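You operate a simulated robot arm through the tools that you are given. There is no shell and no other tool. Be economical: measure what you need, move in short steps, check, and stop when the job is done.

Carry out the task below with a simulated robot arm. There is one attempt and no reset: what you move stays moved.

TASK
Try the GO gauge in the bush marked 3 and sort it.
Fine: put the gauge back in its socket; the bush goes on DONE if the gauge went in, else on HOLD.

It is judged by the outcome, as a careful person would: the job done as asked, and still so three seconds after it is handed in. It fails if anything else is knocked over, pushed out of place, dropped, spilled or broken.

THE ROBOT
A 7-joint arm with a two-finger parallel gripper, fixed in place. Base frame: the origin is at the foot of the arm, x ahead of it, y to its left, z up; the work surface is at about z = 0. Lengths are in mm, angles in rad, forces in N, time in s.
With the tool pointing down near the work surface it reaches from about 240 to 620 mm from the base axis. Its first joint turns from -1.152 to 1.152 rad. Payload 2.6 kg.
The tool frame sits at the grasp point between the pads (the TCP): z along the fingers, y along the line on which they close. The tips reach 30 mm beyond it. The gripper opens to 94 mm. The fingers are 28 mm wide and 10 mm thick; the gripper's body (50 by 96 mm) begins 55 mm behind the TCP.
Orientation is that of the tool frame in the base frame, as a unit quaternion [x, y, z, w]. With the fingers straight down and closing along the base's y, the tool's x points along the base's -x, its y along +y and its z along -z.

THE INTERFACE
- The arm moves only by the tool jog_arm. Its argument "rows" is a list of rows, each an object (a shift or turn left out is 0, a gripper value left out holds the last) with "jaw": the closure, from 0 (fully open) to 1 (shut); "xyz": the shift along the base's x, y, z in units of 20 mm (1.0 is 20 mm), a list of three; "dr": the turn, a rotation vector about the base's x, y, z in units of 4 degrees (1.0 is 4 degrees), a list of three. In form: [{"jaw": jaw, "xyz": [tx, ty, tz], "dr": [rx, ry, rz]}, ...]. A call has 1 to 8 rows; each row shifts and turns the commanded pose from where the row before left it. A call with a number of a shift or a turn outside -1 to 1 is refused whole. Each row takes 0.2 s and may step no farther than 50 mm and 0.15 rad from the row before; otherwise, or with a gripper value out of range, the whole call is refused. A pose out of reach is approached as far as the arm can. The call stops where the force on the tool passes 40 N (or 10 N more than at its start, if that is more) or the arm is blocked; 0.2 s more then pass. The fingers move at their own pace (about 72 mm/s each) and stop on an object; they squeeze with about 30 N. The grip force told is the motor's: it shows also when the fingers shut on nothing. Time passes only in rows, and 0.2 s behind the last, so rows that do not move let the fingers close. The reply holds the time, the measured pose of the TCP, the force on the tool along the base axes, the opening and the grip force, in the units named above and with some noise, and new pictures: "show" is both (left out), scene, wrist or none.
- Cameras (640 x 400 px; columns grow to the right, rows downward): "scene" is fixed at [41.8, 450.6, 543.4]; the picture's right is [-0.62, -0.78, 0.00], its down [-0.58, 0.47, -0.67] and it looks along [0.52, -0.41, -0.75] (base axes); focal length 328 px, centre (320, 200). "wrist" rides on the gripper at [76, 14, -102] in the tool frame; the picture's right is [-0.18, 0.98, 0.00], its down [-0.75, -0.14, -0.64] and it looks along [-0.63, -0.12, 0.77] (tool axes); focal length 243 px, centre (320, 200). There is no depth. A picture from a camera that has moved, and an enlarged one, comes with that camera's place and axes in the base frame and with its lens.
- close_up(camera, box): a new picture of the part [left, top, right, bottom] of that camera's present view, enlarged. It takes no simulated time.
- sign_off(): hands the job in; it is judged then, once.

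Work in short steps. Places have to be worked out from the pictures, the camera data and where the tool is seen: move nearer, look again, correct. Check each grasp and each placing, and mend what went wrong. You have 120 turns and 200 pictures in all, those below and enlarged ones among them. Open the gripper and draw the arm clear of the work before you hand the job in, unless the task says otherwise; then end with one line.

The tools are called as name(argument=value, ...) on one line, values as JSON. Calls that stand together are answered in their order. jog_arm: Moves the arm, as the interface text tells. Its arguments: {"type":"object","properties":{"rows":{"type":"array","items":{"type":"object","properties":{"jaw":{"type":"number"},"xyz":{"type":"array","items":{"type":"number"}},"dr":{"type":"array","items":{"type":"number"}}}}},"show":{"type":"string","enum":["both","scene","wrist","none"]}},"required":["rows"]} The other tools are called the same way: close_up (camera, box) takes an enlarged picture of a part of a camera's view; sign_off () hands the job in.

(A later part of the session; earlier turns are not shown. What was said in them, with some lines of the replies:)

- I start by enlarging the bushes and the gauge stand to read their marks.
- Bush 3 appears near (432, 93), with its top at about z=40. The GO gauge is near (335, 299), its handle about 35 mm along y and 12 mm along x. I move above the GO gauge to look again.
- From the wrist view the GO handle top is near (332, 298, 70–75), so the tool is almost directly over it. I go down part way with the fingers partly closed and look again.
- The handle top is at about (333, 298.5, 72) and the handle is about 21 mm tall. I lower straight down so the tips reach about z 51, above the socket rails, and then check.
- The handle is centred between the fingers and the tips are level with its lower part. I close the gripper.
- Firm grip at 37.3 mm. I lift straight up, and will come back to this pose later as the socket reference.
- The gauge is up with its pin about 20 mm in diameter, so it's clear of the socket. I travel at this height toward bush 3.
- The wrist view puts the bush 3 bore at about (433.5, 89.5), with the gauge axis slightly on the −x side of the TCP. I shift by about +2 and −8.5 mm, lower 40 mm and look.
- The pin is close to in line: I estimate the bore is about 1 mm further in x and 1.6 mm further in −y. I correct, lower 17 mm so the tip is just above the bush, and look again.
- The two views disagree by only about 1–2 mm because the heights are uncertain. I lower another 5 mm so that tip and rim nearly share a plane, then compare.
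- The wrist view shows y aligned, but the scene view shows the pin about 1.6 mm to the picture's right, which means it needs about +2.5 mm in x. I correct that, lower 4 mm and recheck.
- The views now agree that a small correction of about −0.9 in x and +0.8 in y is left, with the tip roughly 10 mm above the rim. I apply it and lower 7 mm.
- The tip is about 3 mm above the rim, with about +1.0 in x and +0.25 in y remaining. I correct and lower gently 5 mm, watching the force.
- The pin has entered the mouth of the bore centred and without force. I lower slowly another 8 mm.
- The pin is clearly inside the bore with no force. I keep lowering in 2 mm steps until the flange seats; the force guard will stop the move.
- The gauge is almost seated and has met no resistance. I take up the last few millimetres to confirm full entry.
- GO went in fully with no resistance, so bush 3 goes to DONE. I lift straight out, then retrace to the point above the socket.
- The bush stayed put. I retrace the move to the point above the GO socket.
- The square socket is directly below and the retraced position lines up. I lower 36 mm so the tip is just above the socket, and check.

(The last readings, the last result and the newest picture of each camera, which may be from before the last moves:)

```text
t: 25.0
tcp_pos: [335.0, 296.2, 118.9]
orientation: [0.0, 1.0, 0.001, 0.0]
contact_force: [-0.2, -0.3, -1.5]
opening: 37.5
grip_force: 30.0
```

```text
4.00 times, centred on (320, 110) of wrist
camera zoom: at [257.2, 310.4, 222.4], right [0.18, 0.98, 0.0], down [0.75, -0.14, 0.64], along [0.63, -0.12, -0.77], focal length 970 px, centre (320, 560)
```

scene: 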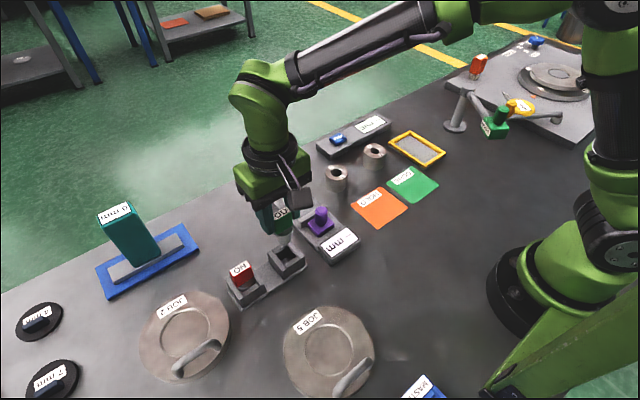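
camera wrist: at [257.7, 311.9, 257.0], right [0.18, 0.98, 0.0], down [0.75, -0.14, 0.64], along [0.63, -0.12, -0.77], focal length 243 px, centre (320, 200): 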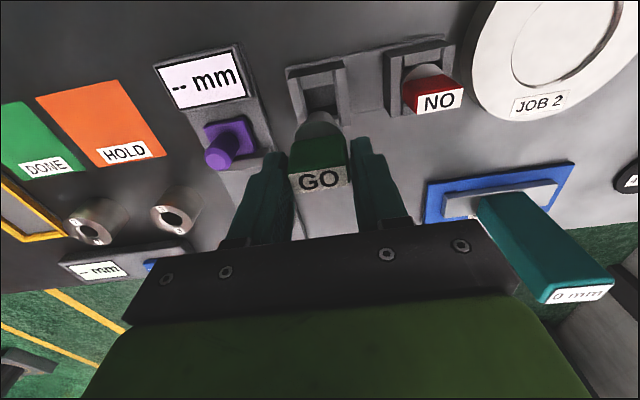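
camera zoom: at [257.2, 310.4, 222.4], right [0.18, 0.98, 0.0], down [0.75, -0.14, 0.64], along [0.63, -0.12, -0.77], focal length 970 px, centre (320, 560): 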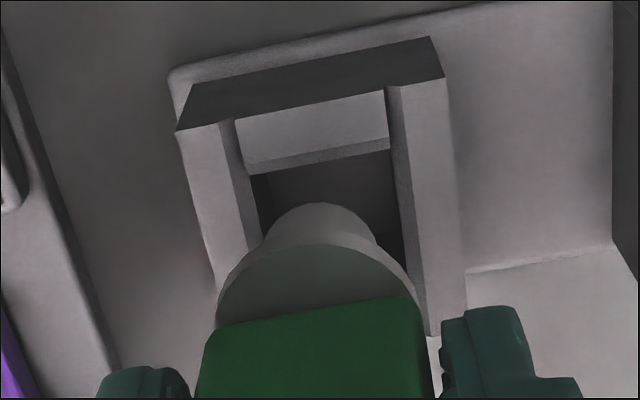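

The pin sits about 1.7 mm toward −y relative to the socket opening, which matches the reading of 296.2 against 298.1 at the grasp. I correct y, lower 6 mm and recheck.

jog_arm(rows=[{"xyz": [0, 0.085, 0]}, {"xyz": [0, 0, -0.3]}, {}, {}], show="none")

close_up(camera="scene", box=[250, 225, 314, 265])

close_up(camera="wrist", box=[240, 60, 400, 160])

```text
t: 26.0
tcp_pos: [333.0, 299.8, 113.3]
orientation: [0.0, 1.0, -0.001, 0.0]
contact_force: [0.7, 0.1, -2.3]
opening: 37.5
grip_force: 30.0
```

```text
10.00 times, centred on (282, 245) of scene
camera zoom: at [41.9, 450.6, 543.4], right [-0.62, -0.78, 0.0], down [-0.58, 0.47, -0.67], along [0.52, -0.41, -0.75], focal length 3275 px, centre (700, -250)
```

zoom: 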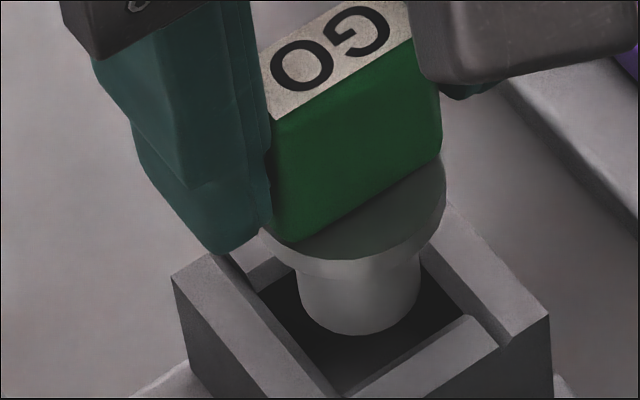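

```text
4.00 times, centred on (320, 110) of wrist
camera zoom: at [256.9, 312.5, 215.8], right [0.18, 0.98, 0.0], down [0.75, -0.14, 0.64], along [0.63, -0.12, -0.77], focal length 970 px, centre (320, 560)
```

zoom: 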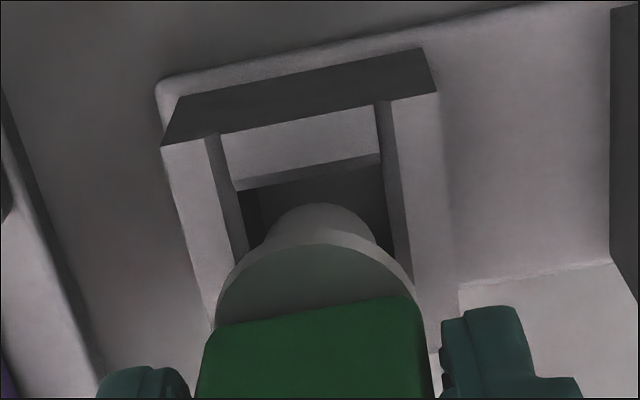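

The pin is now centred over the square opening in both views. I lower slowly 14 mm and check.

jog_arm(rows=[{"xyz": [0, 0, -0.15]}, {"xyz": [0, 0, -0.15]}, {"xyz": [0, 0, -0.2]}, {"xyz": [0, 0, -0.2]}, {}], show="none")

close_up(camera="scene", box=[250, 225, 314, 265])

close_up(camera="wrist", box=[240, 60, 400, 160])

```text
t: 27.2
tcp_pos: [335.0, 299.0, 98.2]
orientation: [0.0, 1.0, 0.0, 0.0]
contact_force: [0.2, -0.1, -1.8]
opening: 37.4
grip_force: 30.3
```

```text
10.00 times, centred on (282, 245) of scene
camera zoom: at [41.9, 450.6, 543.4], right [-0.62, -0.78, 0.0], down [-0.58, 0.47, -0.67], along [0.52, -0.41, -0.75], focal length 3275 px, centre (700, -250)
```

zoom: 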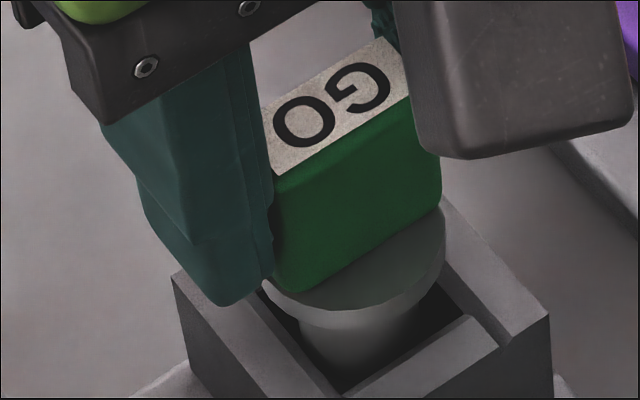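

```text
4.00 times, centred on (320, 110) of wrist
camera zoom: at [257.0, 313.7, 201.0], right [0.18, 0.98, 0.0], down [0.75, -0.14, 0.64], along [0.63, -0.12, -0.77], focal length 970 px, centre (320, 560)
```

zoom: 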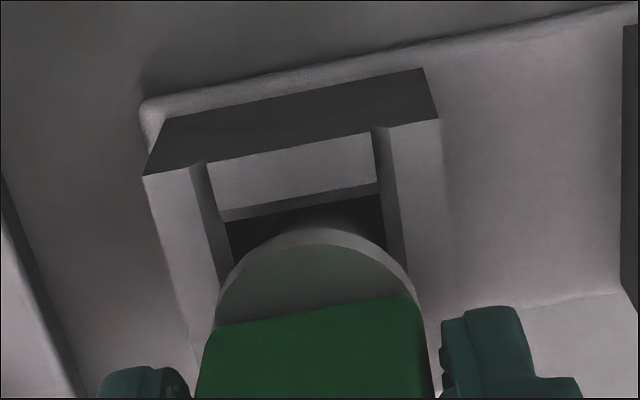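

The flange is about to enter between the rails. Compared with the view at the original grasp, the tool is about 1 mm too far toward +y, so I move −0.8 in y and lower 7 mm.

jog_arm(rows=[{"xyz": [0, -0.04, 0]}, {"xyz": [0, 0, -0.15]}, {"xyz": [0, 0, -0.2]}, {}], show="none")

close_up(camera="scene", box=[250, 225, 314, 265])

close_up(camera="wrist", box=[220, 60, 460, 210])

```text
t: 28.2
tcp_pos: [334.3, 299.5, 91.6]
orientation: [0.0, 1.0, 0.0, 0.0]
contact_force: [-1.0, -0.1, -1.2]
opening: 37.5
grip_force: 29.9
```

```text
10.00 times, centred on (282, 245) of scene
camera zoom: at [41.9, 450.6, 543.4], right [-0.62, -0.78, 0.0], down [-0.58, 0.47, -0.67], along [0.52, -0.41, -0.75], focal length 3275 px, centre (700, -250)
```

zoom: 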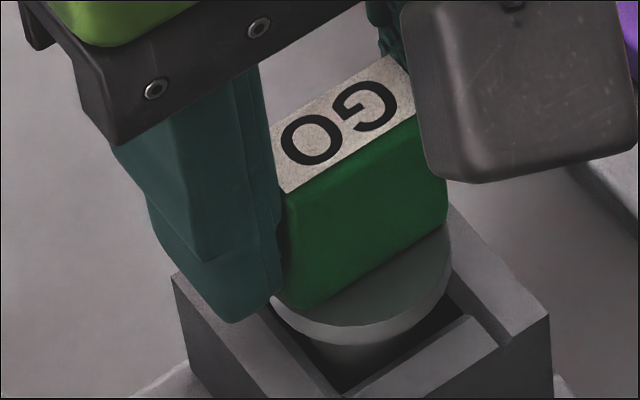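

```text
2.67 times, centred on (340, 135) of wrist
camera zoom: at [257.3, 312.7, 194.6], right [0.18, 0.98, 0.0], down [0.75, -0.14, 0.64], along [0.63, -0.12, -0.77], focal length 647 px, centre (267, 373)
```

zoom: 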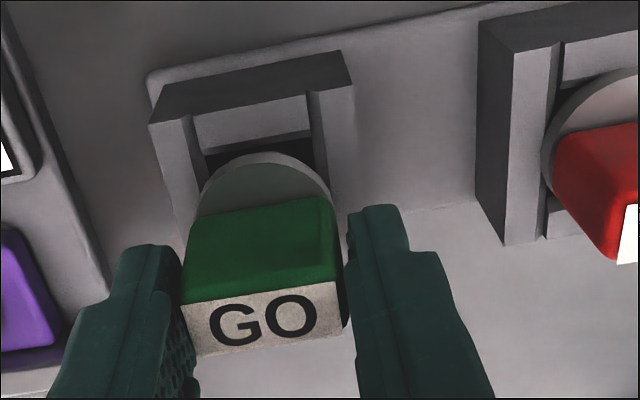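

The view now matches the grasp reference to within about 0.5 mm. I lower the last 6.5 mm in small steps.

jog_arm(rows=[{"xyz": [0, -0.015, -0.1]}, {"xyz": [0, 0, -0.1]}, {"xyz": [0, 0, -0.125]}, {}], show="none")

close_up(camera="scene", box=[250, 225, 314, 265])

close_up(camera="wrist", box=[220, 60, 460, 210])

```text
t: 29.2
tcp_pos: [333.6, 297.2, 85.2]
orientation: [0.0, 1.0, 0.0, 0.0]
contact_force: [0.8, 0.0, -2.3]
opening: 37.3
grip_force: 29.7
```

```text
10.00 times, centred on (282, 245) of scene
camera zoom: at [41.9, 450.6, 543.4], right [-0.62, -0.78, 0.0], down [-0.58, 0.47, -0.67], along [0.52, -0.41, -0.75], focal length 3275 px, centre (700, -250)
```

zoom: 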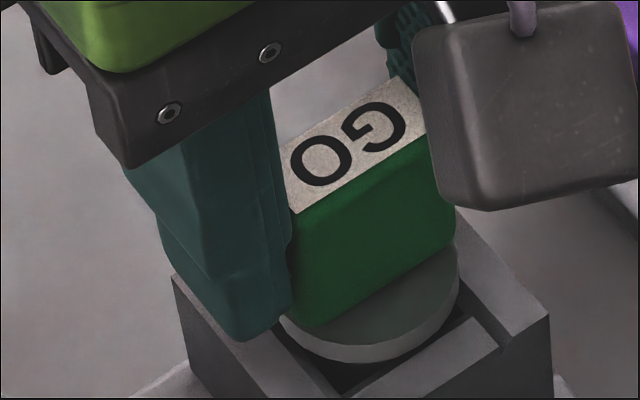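

```text
2.67 times, centred on (340, 135) of wrist
camera zoom: at [256.8, 311.7, 188.0], right [0.18, 0.98, 0.0], down [0.75, -0.14, 0.64], along [0.63, -0.12, -0.77], focal length 647 px, centre (267, 373)
```

zoom: 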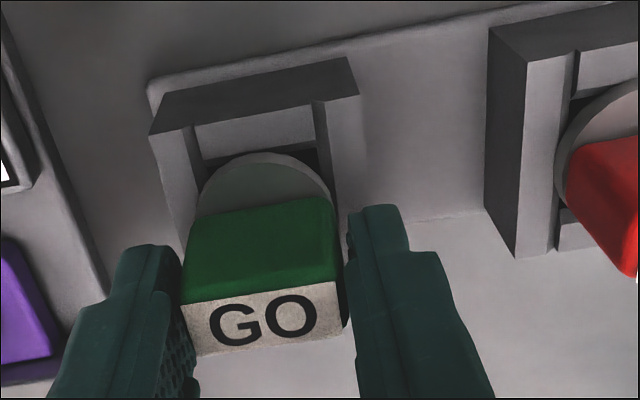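

The gauge is in the socket and about 2 mm short of seated. I lower in small steps to contact.

jog_arm(rows=[{"xyz": [0, 0, -0.05]}, {"xyz": [0, 0, -0.05]}, {"xyz": [0, 0, -0.03]}, {}], show="none")

close_up(camera="scene", box=[250, 225, 314, 265])

```text
t: 30.2
tcp_pos: [333.9, 299.1, 82.3]
orientation: [0.0, 1.0, -0.001, 0.0]
contact_force: [0.2, 0.4, -1.3]
opening: 37.3
grip_force: 29.9
```

```text
10.00 times, centred on (282, 245) of scene
camera zoom: at [41.9, 450.6, 543.4], right [-0.62, -0.78, 0.0], down [-0.58, 0.47, -0.67], along [0.52, -0.41, -0.75], focal length 3275 px, centre (700, -250)
```

zoom: 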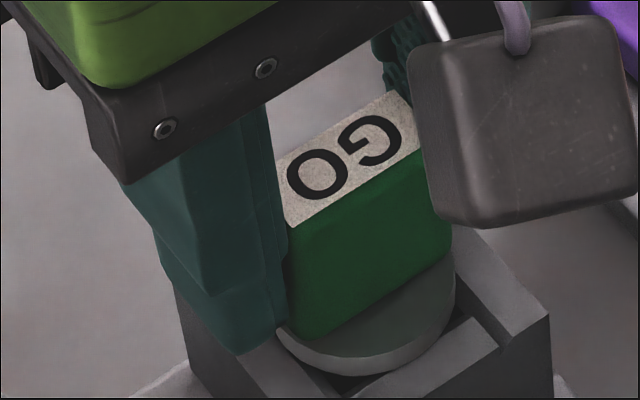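

Still no contact force, so I lower another 1.2 mm.

jog_arm(rows=[{"xyz": [0, 0, -0.03]}, {"xyz": [0, 0, -0.03]}, {}], show="none")

close_up(camera="scene", box=[250, 225, 314, 265])

```text
t: 31.0
tcp_pos: [333.5, 299.5, 82.0]
orientation: [0.0, 1.0, 0.001, 0.0]
contact_force: [-5.7, -1.0, 12.1]
opening: 37.5
grip_force: 29.7
```

```text
10.00 times, centred on (282, 245) of scene
camera zoom: at [41.8, 450.5, 543.4], right [-0.62, -0.78, 0.0], down [-0.58, 0.47, -0.67], along [0.52, -0.41, -0.75], focal length 3275 px, centre (700, -250)
```

zoom: 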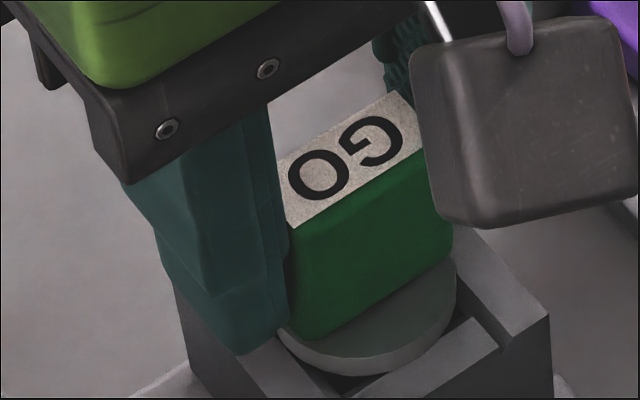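

Contact at 12 N and z 82.0, the same height as when it was picked up, so it's seated. I open the gripper and then check.

jog_arm(rows=[{"jaw": 0.3}, {}, {}], show="none")

jog_arm(rows=[{"xyz": [0, 0, 0.5]}, {"xyz": [0, 0, 1]}, {"xyz": [0, 0, 1]}, {"xyz": [0, 0, 1]}, {"xyz": [0, 0, 1]}, {"xyz": [0, 0, 0.5]}])

close_up(camera="scene", box=[250, 225, 314, 265])

close_up(camera="wrist", box=[240, 40, 480, 190])

```text
t: 31.8
tcp_pos: [334.3, 297.5, 82.0]
orientation: [0.0, 1.0, 0.0, 0.0]
contact_force: [-0.3, 0.6, -0.4]
opening: 65.7
grip_force: 0.0
```

```text
t: 33.2
tcp_pos: [333.9, 297.6, 181.8]
orientation: [0.0, 1.0, 0.0, 0.0]
contact_force: [-0.5, 0.3, 0.1]
opening: 65.9
grip_force: 0.1
camera wrist: at [256.7, 311.8, 283.8], right [0.18, 0.98, 0.0], down [0.75, -0.14, 0.64], along [0.63, -0.12, -0.77], focal length 243 px, centre (320, 200)
```

scene: 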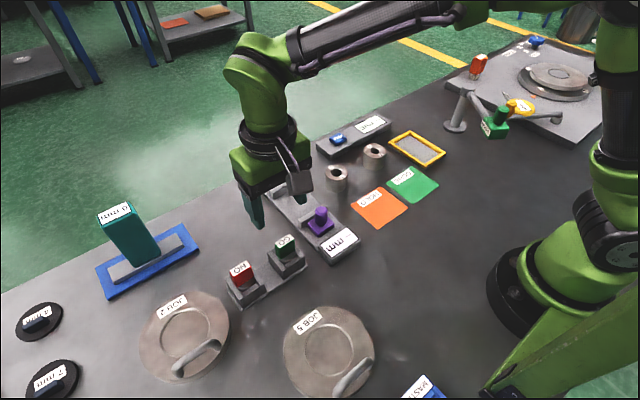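
wrist: 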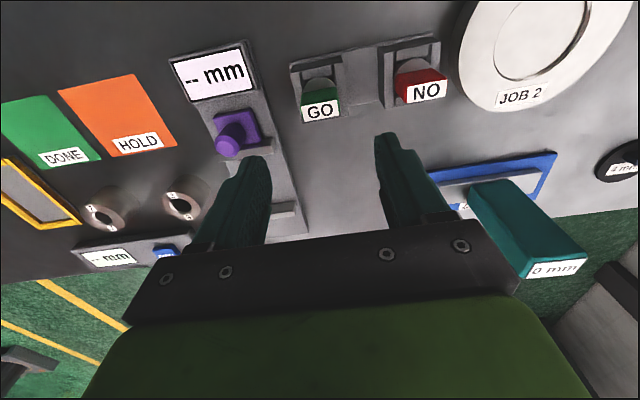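

```text
10.00 times, centred on (282, 245) of scene
camera zoom: at [41.8, 450.6, 543.4], right [-0.62, -0.78, 0.0], down [-0.58, 0.47, -0.67], along [0.52, -0.41, -0.75], focal length 3275 px, centre (700, -250)
```

zoom: 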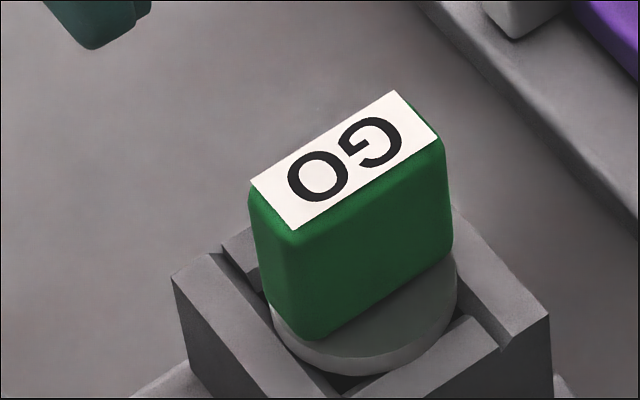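

```text
2.67 times, centred on (360, 115) of wrist
camera zoom: at [256.7, 311.8, 283.8], right [0.18, 0.98, 0.0], down [0.75, -0.14, 0.64], along [0.63, -0.12, -0.77], focal length 647 px, centre (213, 427)
```

zoom: 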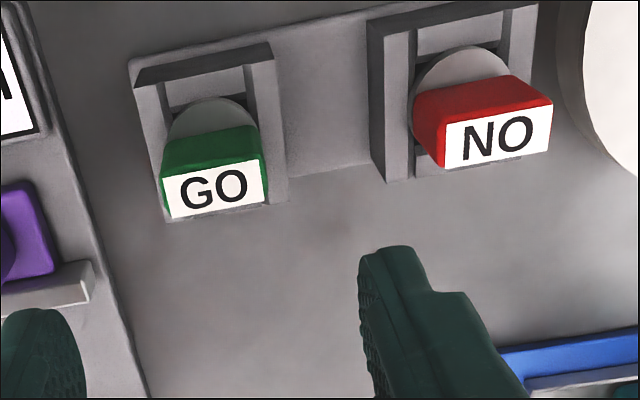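

GO is seated just as at the start, and nothing else moved. I now travel to bush 3, which stands near (436, 90).

jog_arm(rows=[{"jaw": 0.12, "xyz": [0.46, -0.954, 0]}, {"xyz": [0.46, -0.954, 0]}, {"xyz": [0.46, -0.954, 0]}, {"xyz": [0.46, -0.954, 0]}, {"xyz": [0.46, -0.954, 0]}, {"xyz": [0.46, -0.954, 0]}, {"xyz": [0.46, -0.954, 0]}, {"xyz": [0.46, -0.954, 0]}], show="none")

jog_arm(rows=[{"xyz": [0.46, -0.954, 0]}, {"xyz": [0.46, -0.954, 0]}, {"xyz": [0.46, -0.954, 0]}, {"xyz": [0, 0, -1]}, {"xyz": [0, 0, -1]}, {"xyz": [0, 0, -0.5]}, {}, {}])

close_up(camera="wrist", box=[200, 60, 440, 210])

```text
t: 35.0
tcp_pos: [409.4, 144.2, 182.2]
orientation: [0.0, 1.0, 0.0, 0.001]
contact_force: [0.3, -0.5, 0.3]
opening: 82.8
grip_force: 0.1
```

```text
t: 36.8
tcp_pos: [435.5, 88.9, 129.4]
orientation: [0.0, 1.0, 0.0, 0.0]
contact_force: [0.0, 0.1, 0.2]
opening: 82.8
grip_force: 0.1
camera wrist: at [358.3, 102.2, 233.2], right [0.18, 0.98, 0.0], down [0.75, -0.14, 0.64], along [0.63, -0.12, -0.77], focal length 243 px, centre (320, 200)
```

scene: 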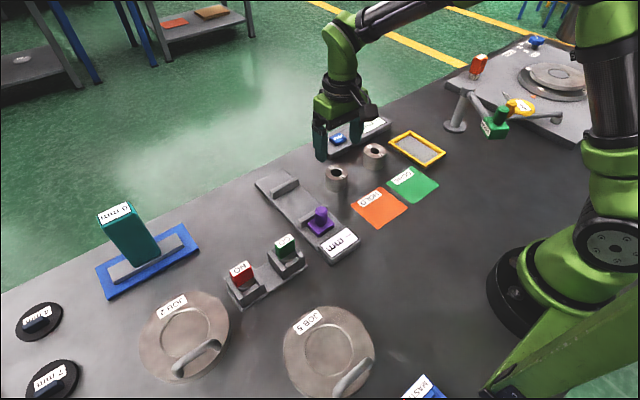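
wrist: 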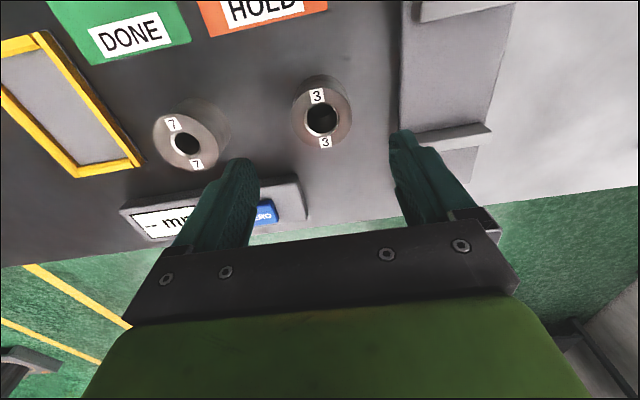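

```text
2.67 times, centred on (320, 135) of wrist
camera zoom: at [358.3, 102.2, 233.2], right [0.18, 0.98, 0.0], down [0.75, -0.14, 0.64], along [0.63, -0.12, -0.77], focal length 647 px, centre (320, 373)
```

zoom: 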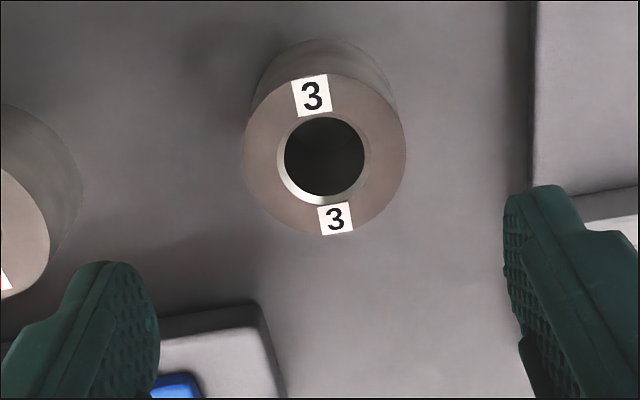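

Bush 3 is centred between the fingers in y and x, and both sides are clear. I descend in two stages so the tips end about 8–10 mm above the table.

jog_arm(rows=[{"xyz": [0, 0, -1]}, {"xyz": [0, 0, -1]}, {"xyz": [0, 0, -0.75]}, {}, {}])

```text
t: 38.0
tcp_pos: [436.4, 88.8, 74.2]
orientation: [-0.001, 1.0, 0.0, 0.0]
contact_force: [-0.9, 1.2, 0.1]
opening: 82.7
grip_force: 0.2
camera wrist: at [358.5, 102.5, 178.1], right [0.18, 0.98, 0.0], down [0.75, -0.14, 0.64], along [0.63, -0.12, -0.77], focal length 243 px, centre (320, 200)
```

scene: 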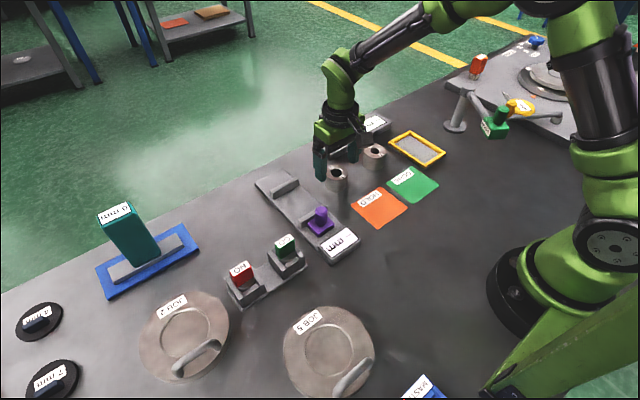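
wrist: 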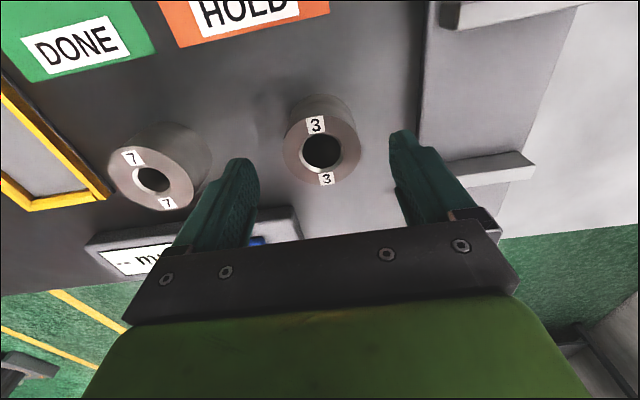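

The bush is centred within about 1 mm. I descend the last 36 mm to TCP z of about 38.

jog_arm(rows=[{"xyz": [-0.04, 0, -0.9]}, {"xyz": [0, 0, -0.9]}, {}, {}])

jog_arm(rows=[{"jaw": 1.0}, {}, {}, {}])

```text
t: 39.0
tcp_pos: [432.5, 89.1, 39.0]
orientation: [0.0, 1.0, 0.0, 0.0]
contact_force: [-0.8, -0.2, 0.3]
opening: 82.7
grip_force: 0.1
camera wrist: at [356.0, 102.5, 141.7], right [0.18, 0.98, 0.0], down [0.75, -0.14, 0.64], along [0.63, -0.12, -0.77], focal length 243 px, centre (320, 200)
```

scene: 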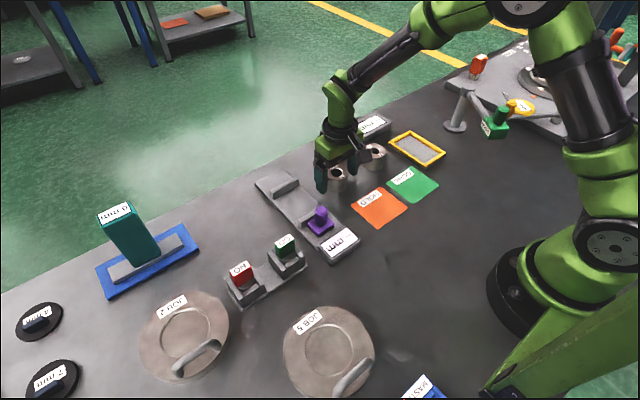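
wrist: 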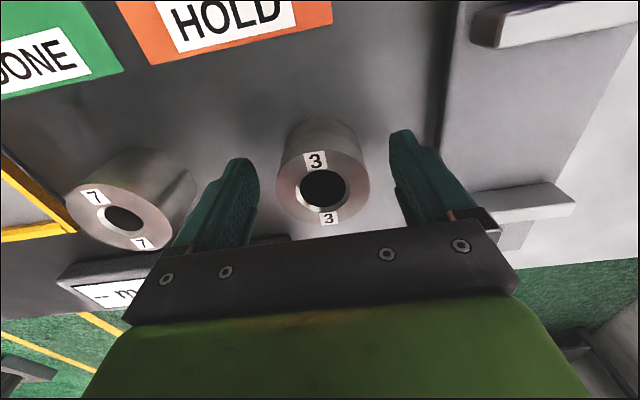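

```text
t: 40.0
tcp_pos: [432.8, 89.1, 39.4]
orientation: [0.0, 1.0, 0.0, 0.0]
contact_force: [-0.2, 1.3, 0.4]
opening: 50.4
grip_force: 30.1
camera wrist: at [356.0, 102.6, 141.8], right [0.18, 0.98, 0.0], down [0.75, -0.14, 0.64], along [0.63, -0.12, -0.77], focal length 243 px, centre (320, 200)
```

scene: 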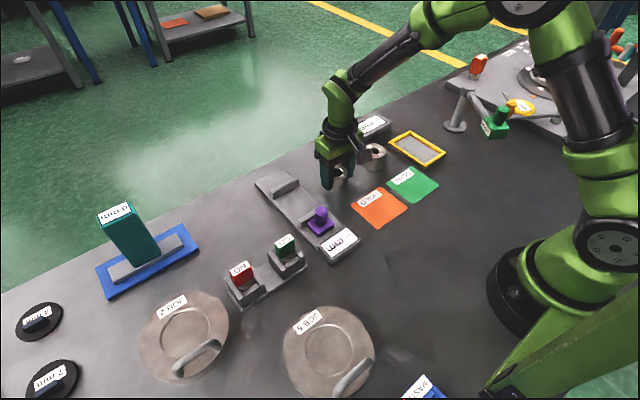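
wrist: 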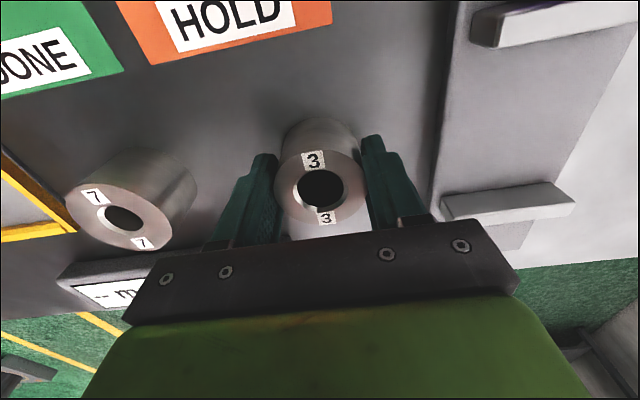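

The bush is gripped at 50.4 mm. I lift it, move toward DONE (estimated at about (325, −46)), and look from above.

jog_arm(rows=[{"xyz": [0, 0, 0.5]}, {"xyz": [0, 0, 1]}, {"xyz": [0, 0, 1]}, {"xyz": [0, 0, 1]}, {"xyz": [0, 0, 0.5]}, {}], show="scene")

jog_arm(rows=[{"xyz": [-0.77, -0.964, 0]}, {"xyz": [-0.77, -0.964, 0]}, {"xyz": [-0.77, -0.964, 0]}, {"xyz": [-0.77, -0.964, 0]}, {"xyz": [-0.77, -0.964, 0]}, {"xyz": [-0.77, -0.964, 0]}, {"xyz": [-0.77, -0.964, 0]}, {}])

```text
t: 41.4
tcp_pos: [434.8, 88.5, 119.1]
orientation: [0.0, 1.0, 0.0, 0.0]
contact_force: [-0.2, -1.2, -3.2]
opening: 50.5
grip_force: 30.7
```

scene: 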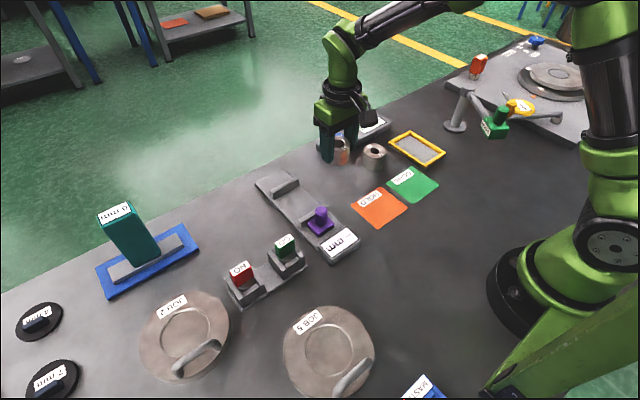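

```text
t: 43.2
tcp_pos: [325.6, -46.1, 119.7]
orientation: [0.0, 1.0, -0.001, 0.0]
contact_force: [0.1, -0.6, -1.9]
opening: 50.3
grip_force: 30.2
camera wrist: at [249.2, -33.0, 222.3], right [0.18, 0.98, 0.0], down [0.75, -0.14, 0.64], along [0.63, -0.12, -0.77], focal length 243 px, centre (320, 200)
```

scene: 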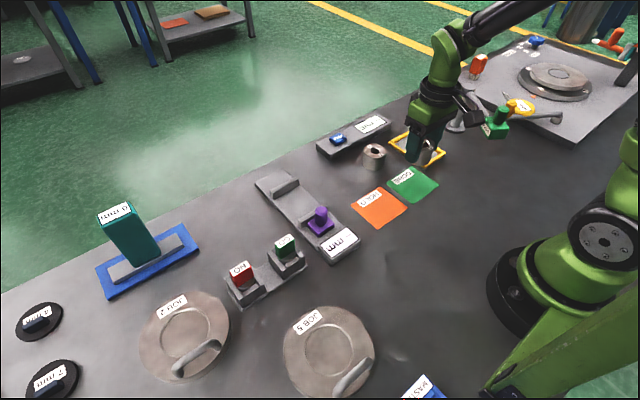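
wrist: 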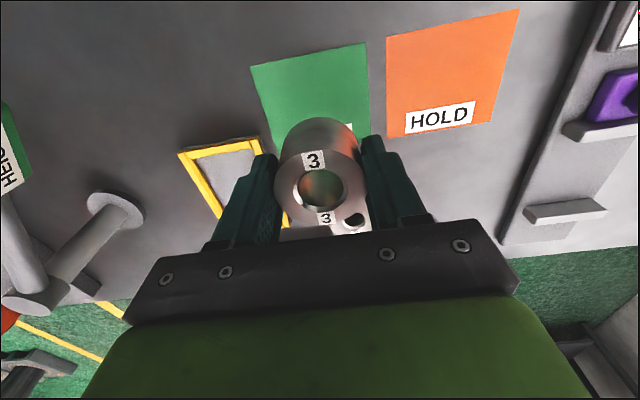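

The DONE pad spans about x 282–364 and y −97 to −4, centred at (323, −50). I shift slightly onto the centre and lower.

jog_arm(rows=[{"xyz": [-0.12, -0.22, -0.5]}, {"xyz": [0, 0, -1]}, {"xyz": [0, 0, -1]}, {"xyz": [0, 0, -1]}, {}, {}])

close_up(camera="scene", box=[360, 140, 456, 200])

```text
t: 44.6
tcp_pos: [323.5, -50.4, 51.1]
orientation: [0.0, 1.0, 0.0, 0.0]
contact_force: [-0.2, 0.2, -2.4]
opening: 50.1
grip_force: 30.2
camera wrist: at [245.7, -37.1, 152.9], right [0.18, 0.98, 0.0], down [0.75, -0.14, 0.64], along [0.63, -0.12, -0.77], focal length 243 px, centre (320, 200)
```

scene: 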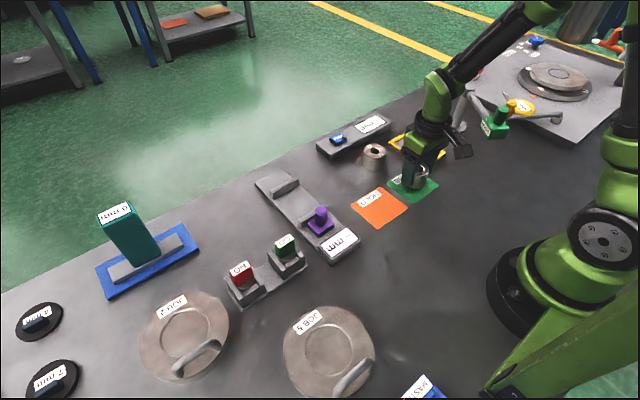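
wrist: 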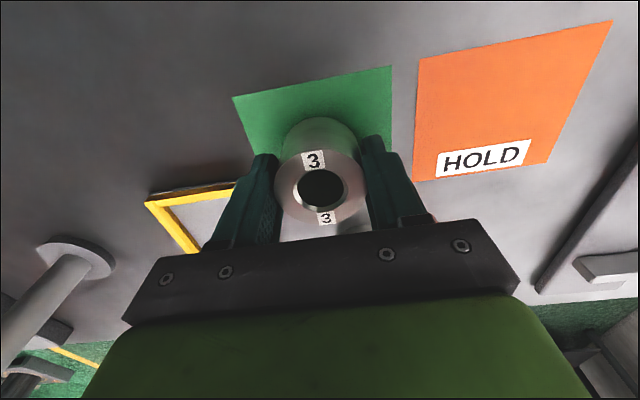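

```text
6.67 times, centred on (408, 170) of scene
camera zoom: at [41.9, 450.6, 543.4], right [-0.62, -0.78, 0.0], down [-0.58, 0.47, -0.67], along [0.52, -0.41, -0.75], focal length 2183 px, centre (-267, 400)
```

zoom: 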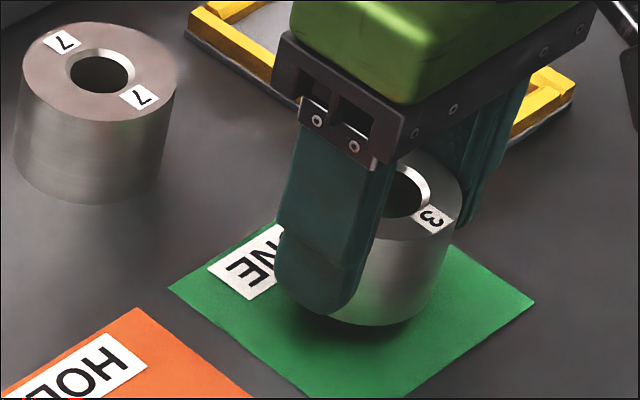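

The bush is about 10 mm above DONE and well inside it. I nudge it +2 and +3 mm toward the centre and lower to contact.

jog_arm(rows=[{"xyz": [0.1, 0.15, -0.2]}, {"xyz": [0, 0, -0.2]}, {"xyz": [0, 0, -0.06]}, {"xyz": [0, 0, -0.05]}, {}], show="none")

close_up(camera="scene", box=[360, 150, 456, 210])

```text
t: 45.8
tcp_pos: [326.9, -47.6, 41.3]
orientation: [0.0, 1.0, 0.0, 0.0]
contact_force: [0.2, 0.2, -2.6]
opening: 50.1
grip_force: 30.0
```

```text
6.67 times, centred on (408, 180) of scene
camera zoom: at [41.9, 450.6, 543.4], right [-0.62, -0.78, 0.0], down [-0.58, 0.47, -0.67], along [0.52, -0.41, -0.75], focal length 2183 px, centre (-267, 333)
```

zoom: 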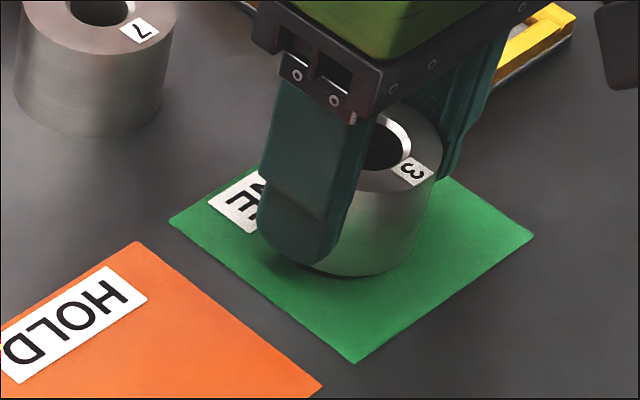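

Its weight is still carried. It was grasped at z≈39, so about 1–2 mm remain and I lower to contact.

jog_arm(rows=[{"xyz": [0, 0, -0.04]}, {"xyz": [0, 0, -0.04]}, {}], show="none")

```text
t: 46.6
tcp_pos: [324.4, -47.9, 38.6]
orientation: [0.0, 1.0, 0.0, 0.001]
contact_force: [-1.3, -0.9, 3.1]
opening: 50.5
grip_force: 29.4
```

The upward force shows the bush is touching the pad. I release and rise.

jog_arm(rows=[{"jaw": 0.2}, {}, {}], show="none")

jog_arm(rows=[{"xyz": [0, 0, 0.5]}, {"xyz": [0, 0, 1]}, {"xyz": [0, 0, 1]}, {"xyz": [0, 0, 1]}, {"xyz": [0, 0, 1]}, {"xyz": [0, 0, 1]}, {"xyz": [0, 0, 1]}, {}])

close_up(camera="scene", box=[328, 130, 456, 210])

```text
t: 47.4
tcp_pos: [326.8, -48.4, 38.8]
orientation: [-0.001, 1.0, 0.0, 0.0]
contact_force: [-0.2, -0.2, 0.6]
opening: 75.2
grip_force: 0.0
```

```text
t: 49.2
tcp_pos: [325.5, -45.8, 167.2]
orientation: [0.0, 1.0, 0.0, 0.001]
contact_force: [0.5, 0.5, 0.4]
opening: 75.1
grip_force: 0.0
camera wrist: at [248.6, -32.2, 269.3], right [0.18, 0.98, 0.0], down [0.75, -0.14, 0.64], along [0.63, -0.12, -0.77], focal length 243 px, centre (320, 200)
```

scene: 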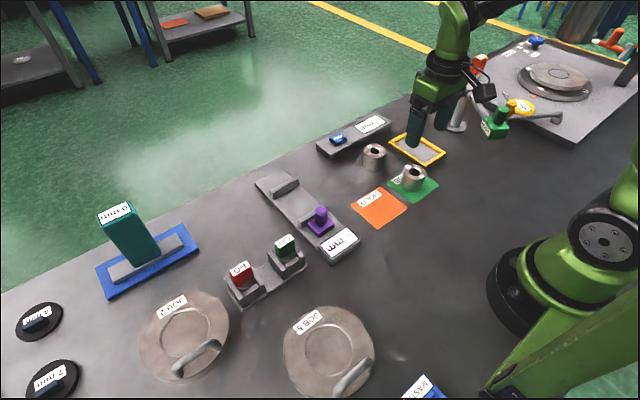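
wrist: 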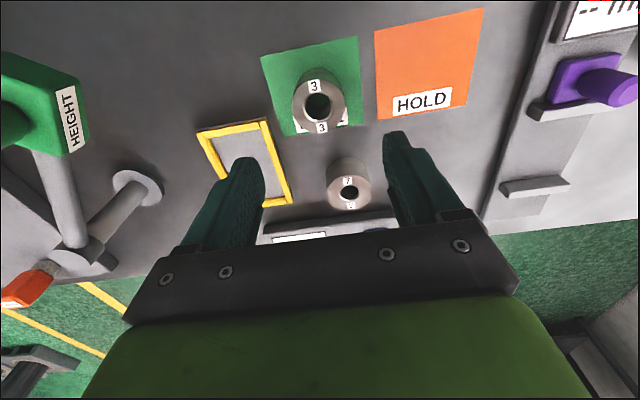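

```text
5.00 times, centred on (392, 170) of scene
camera zoom: at [41.8, 450.6, 543.4], right [-0.62, -0.78, 0.0], down [-0.58, 0.47, -0.67], along [0.52, -0.41, -0.75], focal length 1637 px, centre (-40, 350)
```

zoom: 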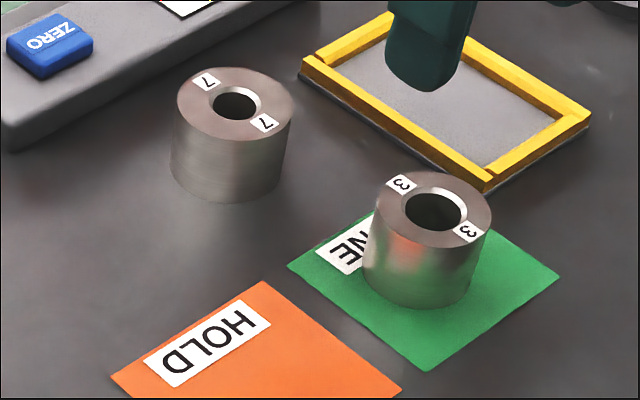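

Bush 3 stands upright on DONE, the gauge is back in its socket and nothing else moved. I rise a little more with the gripper fully open, then hand in.

jog_arm(rows=[{"jaw": 0.0, "xyz": [0, 0, 1]}, {"xyz": [0, 0, 1]}, {"xyz": [0, 0, 1]}, {}], show="scene")

sign_off()

```text
t: 50.2
tcp_pos: [326.6, -46.1, 225.2]
orientation: [0.0, 1.0, -0.001, 0.001]
contact_force: [-0.4, 0.8, 0.0]
opening: 93.8
grip_force: 0.0
```

scene: 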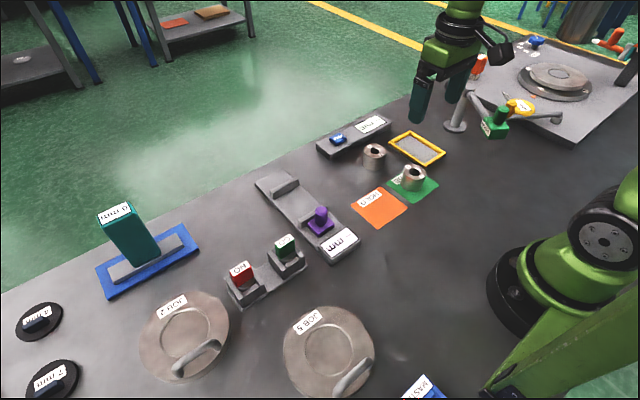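

```text
The job is handed in.
```

The GO gauge went into bush 3 without resistance; it is back in its socket, and bush 3 stands on DONE.
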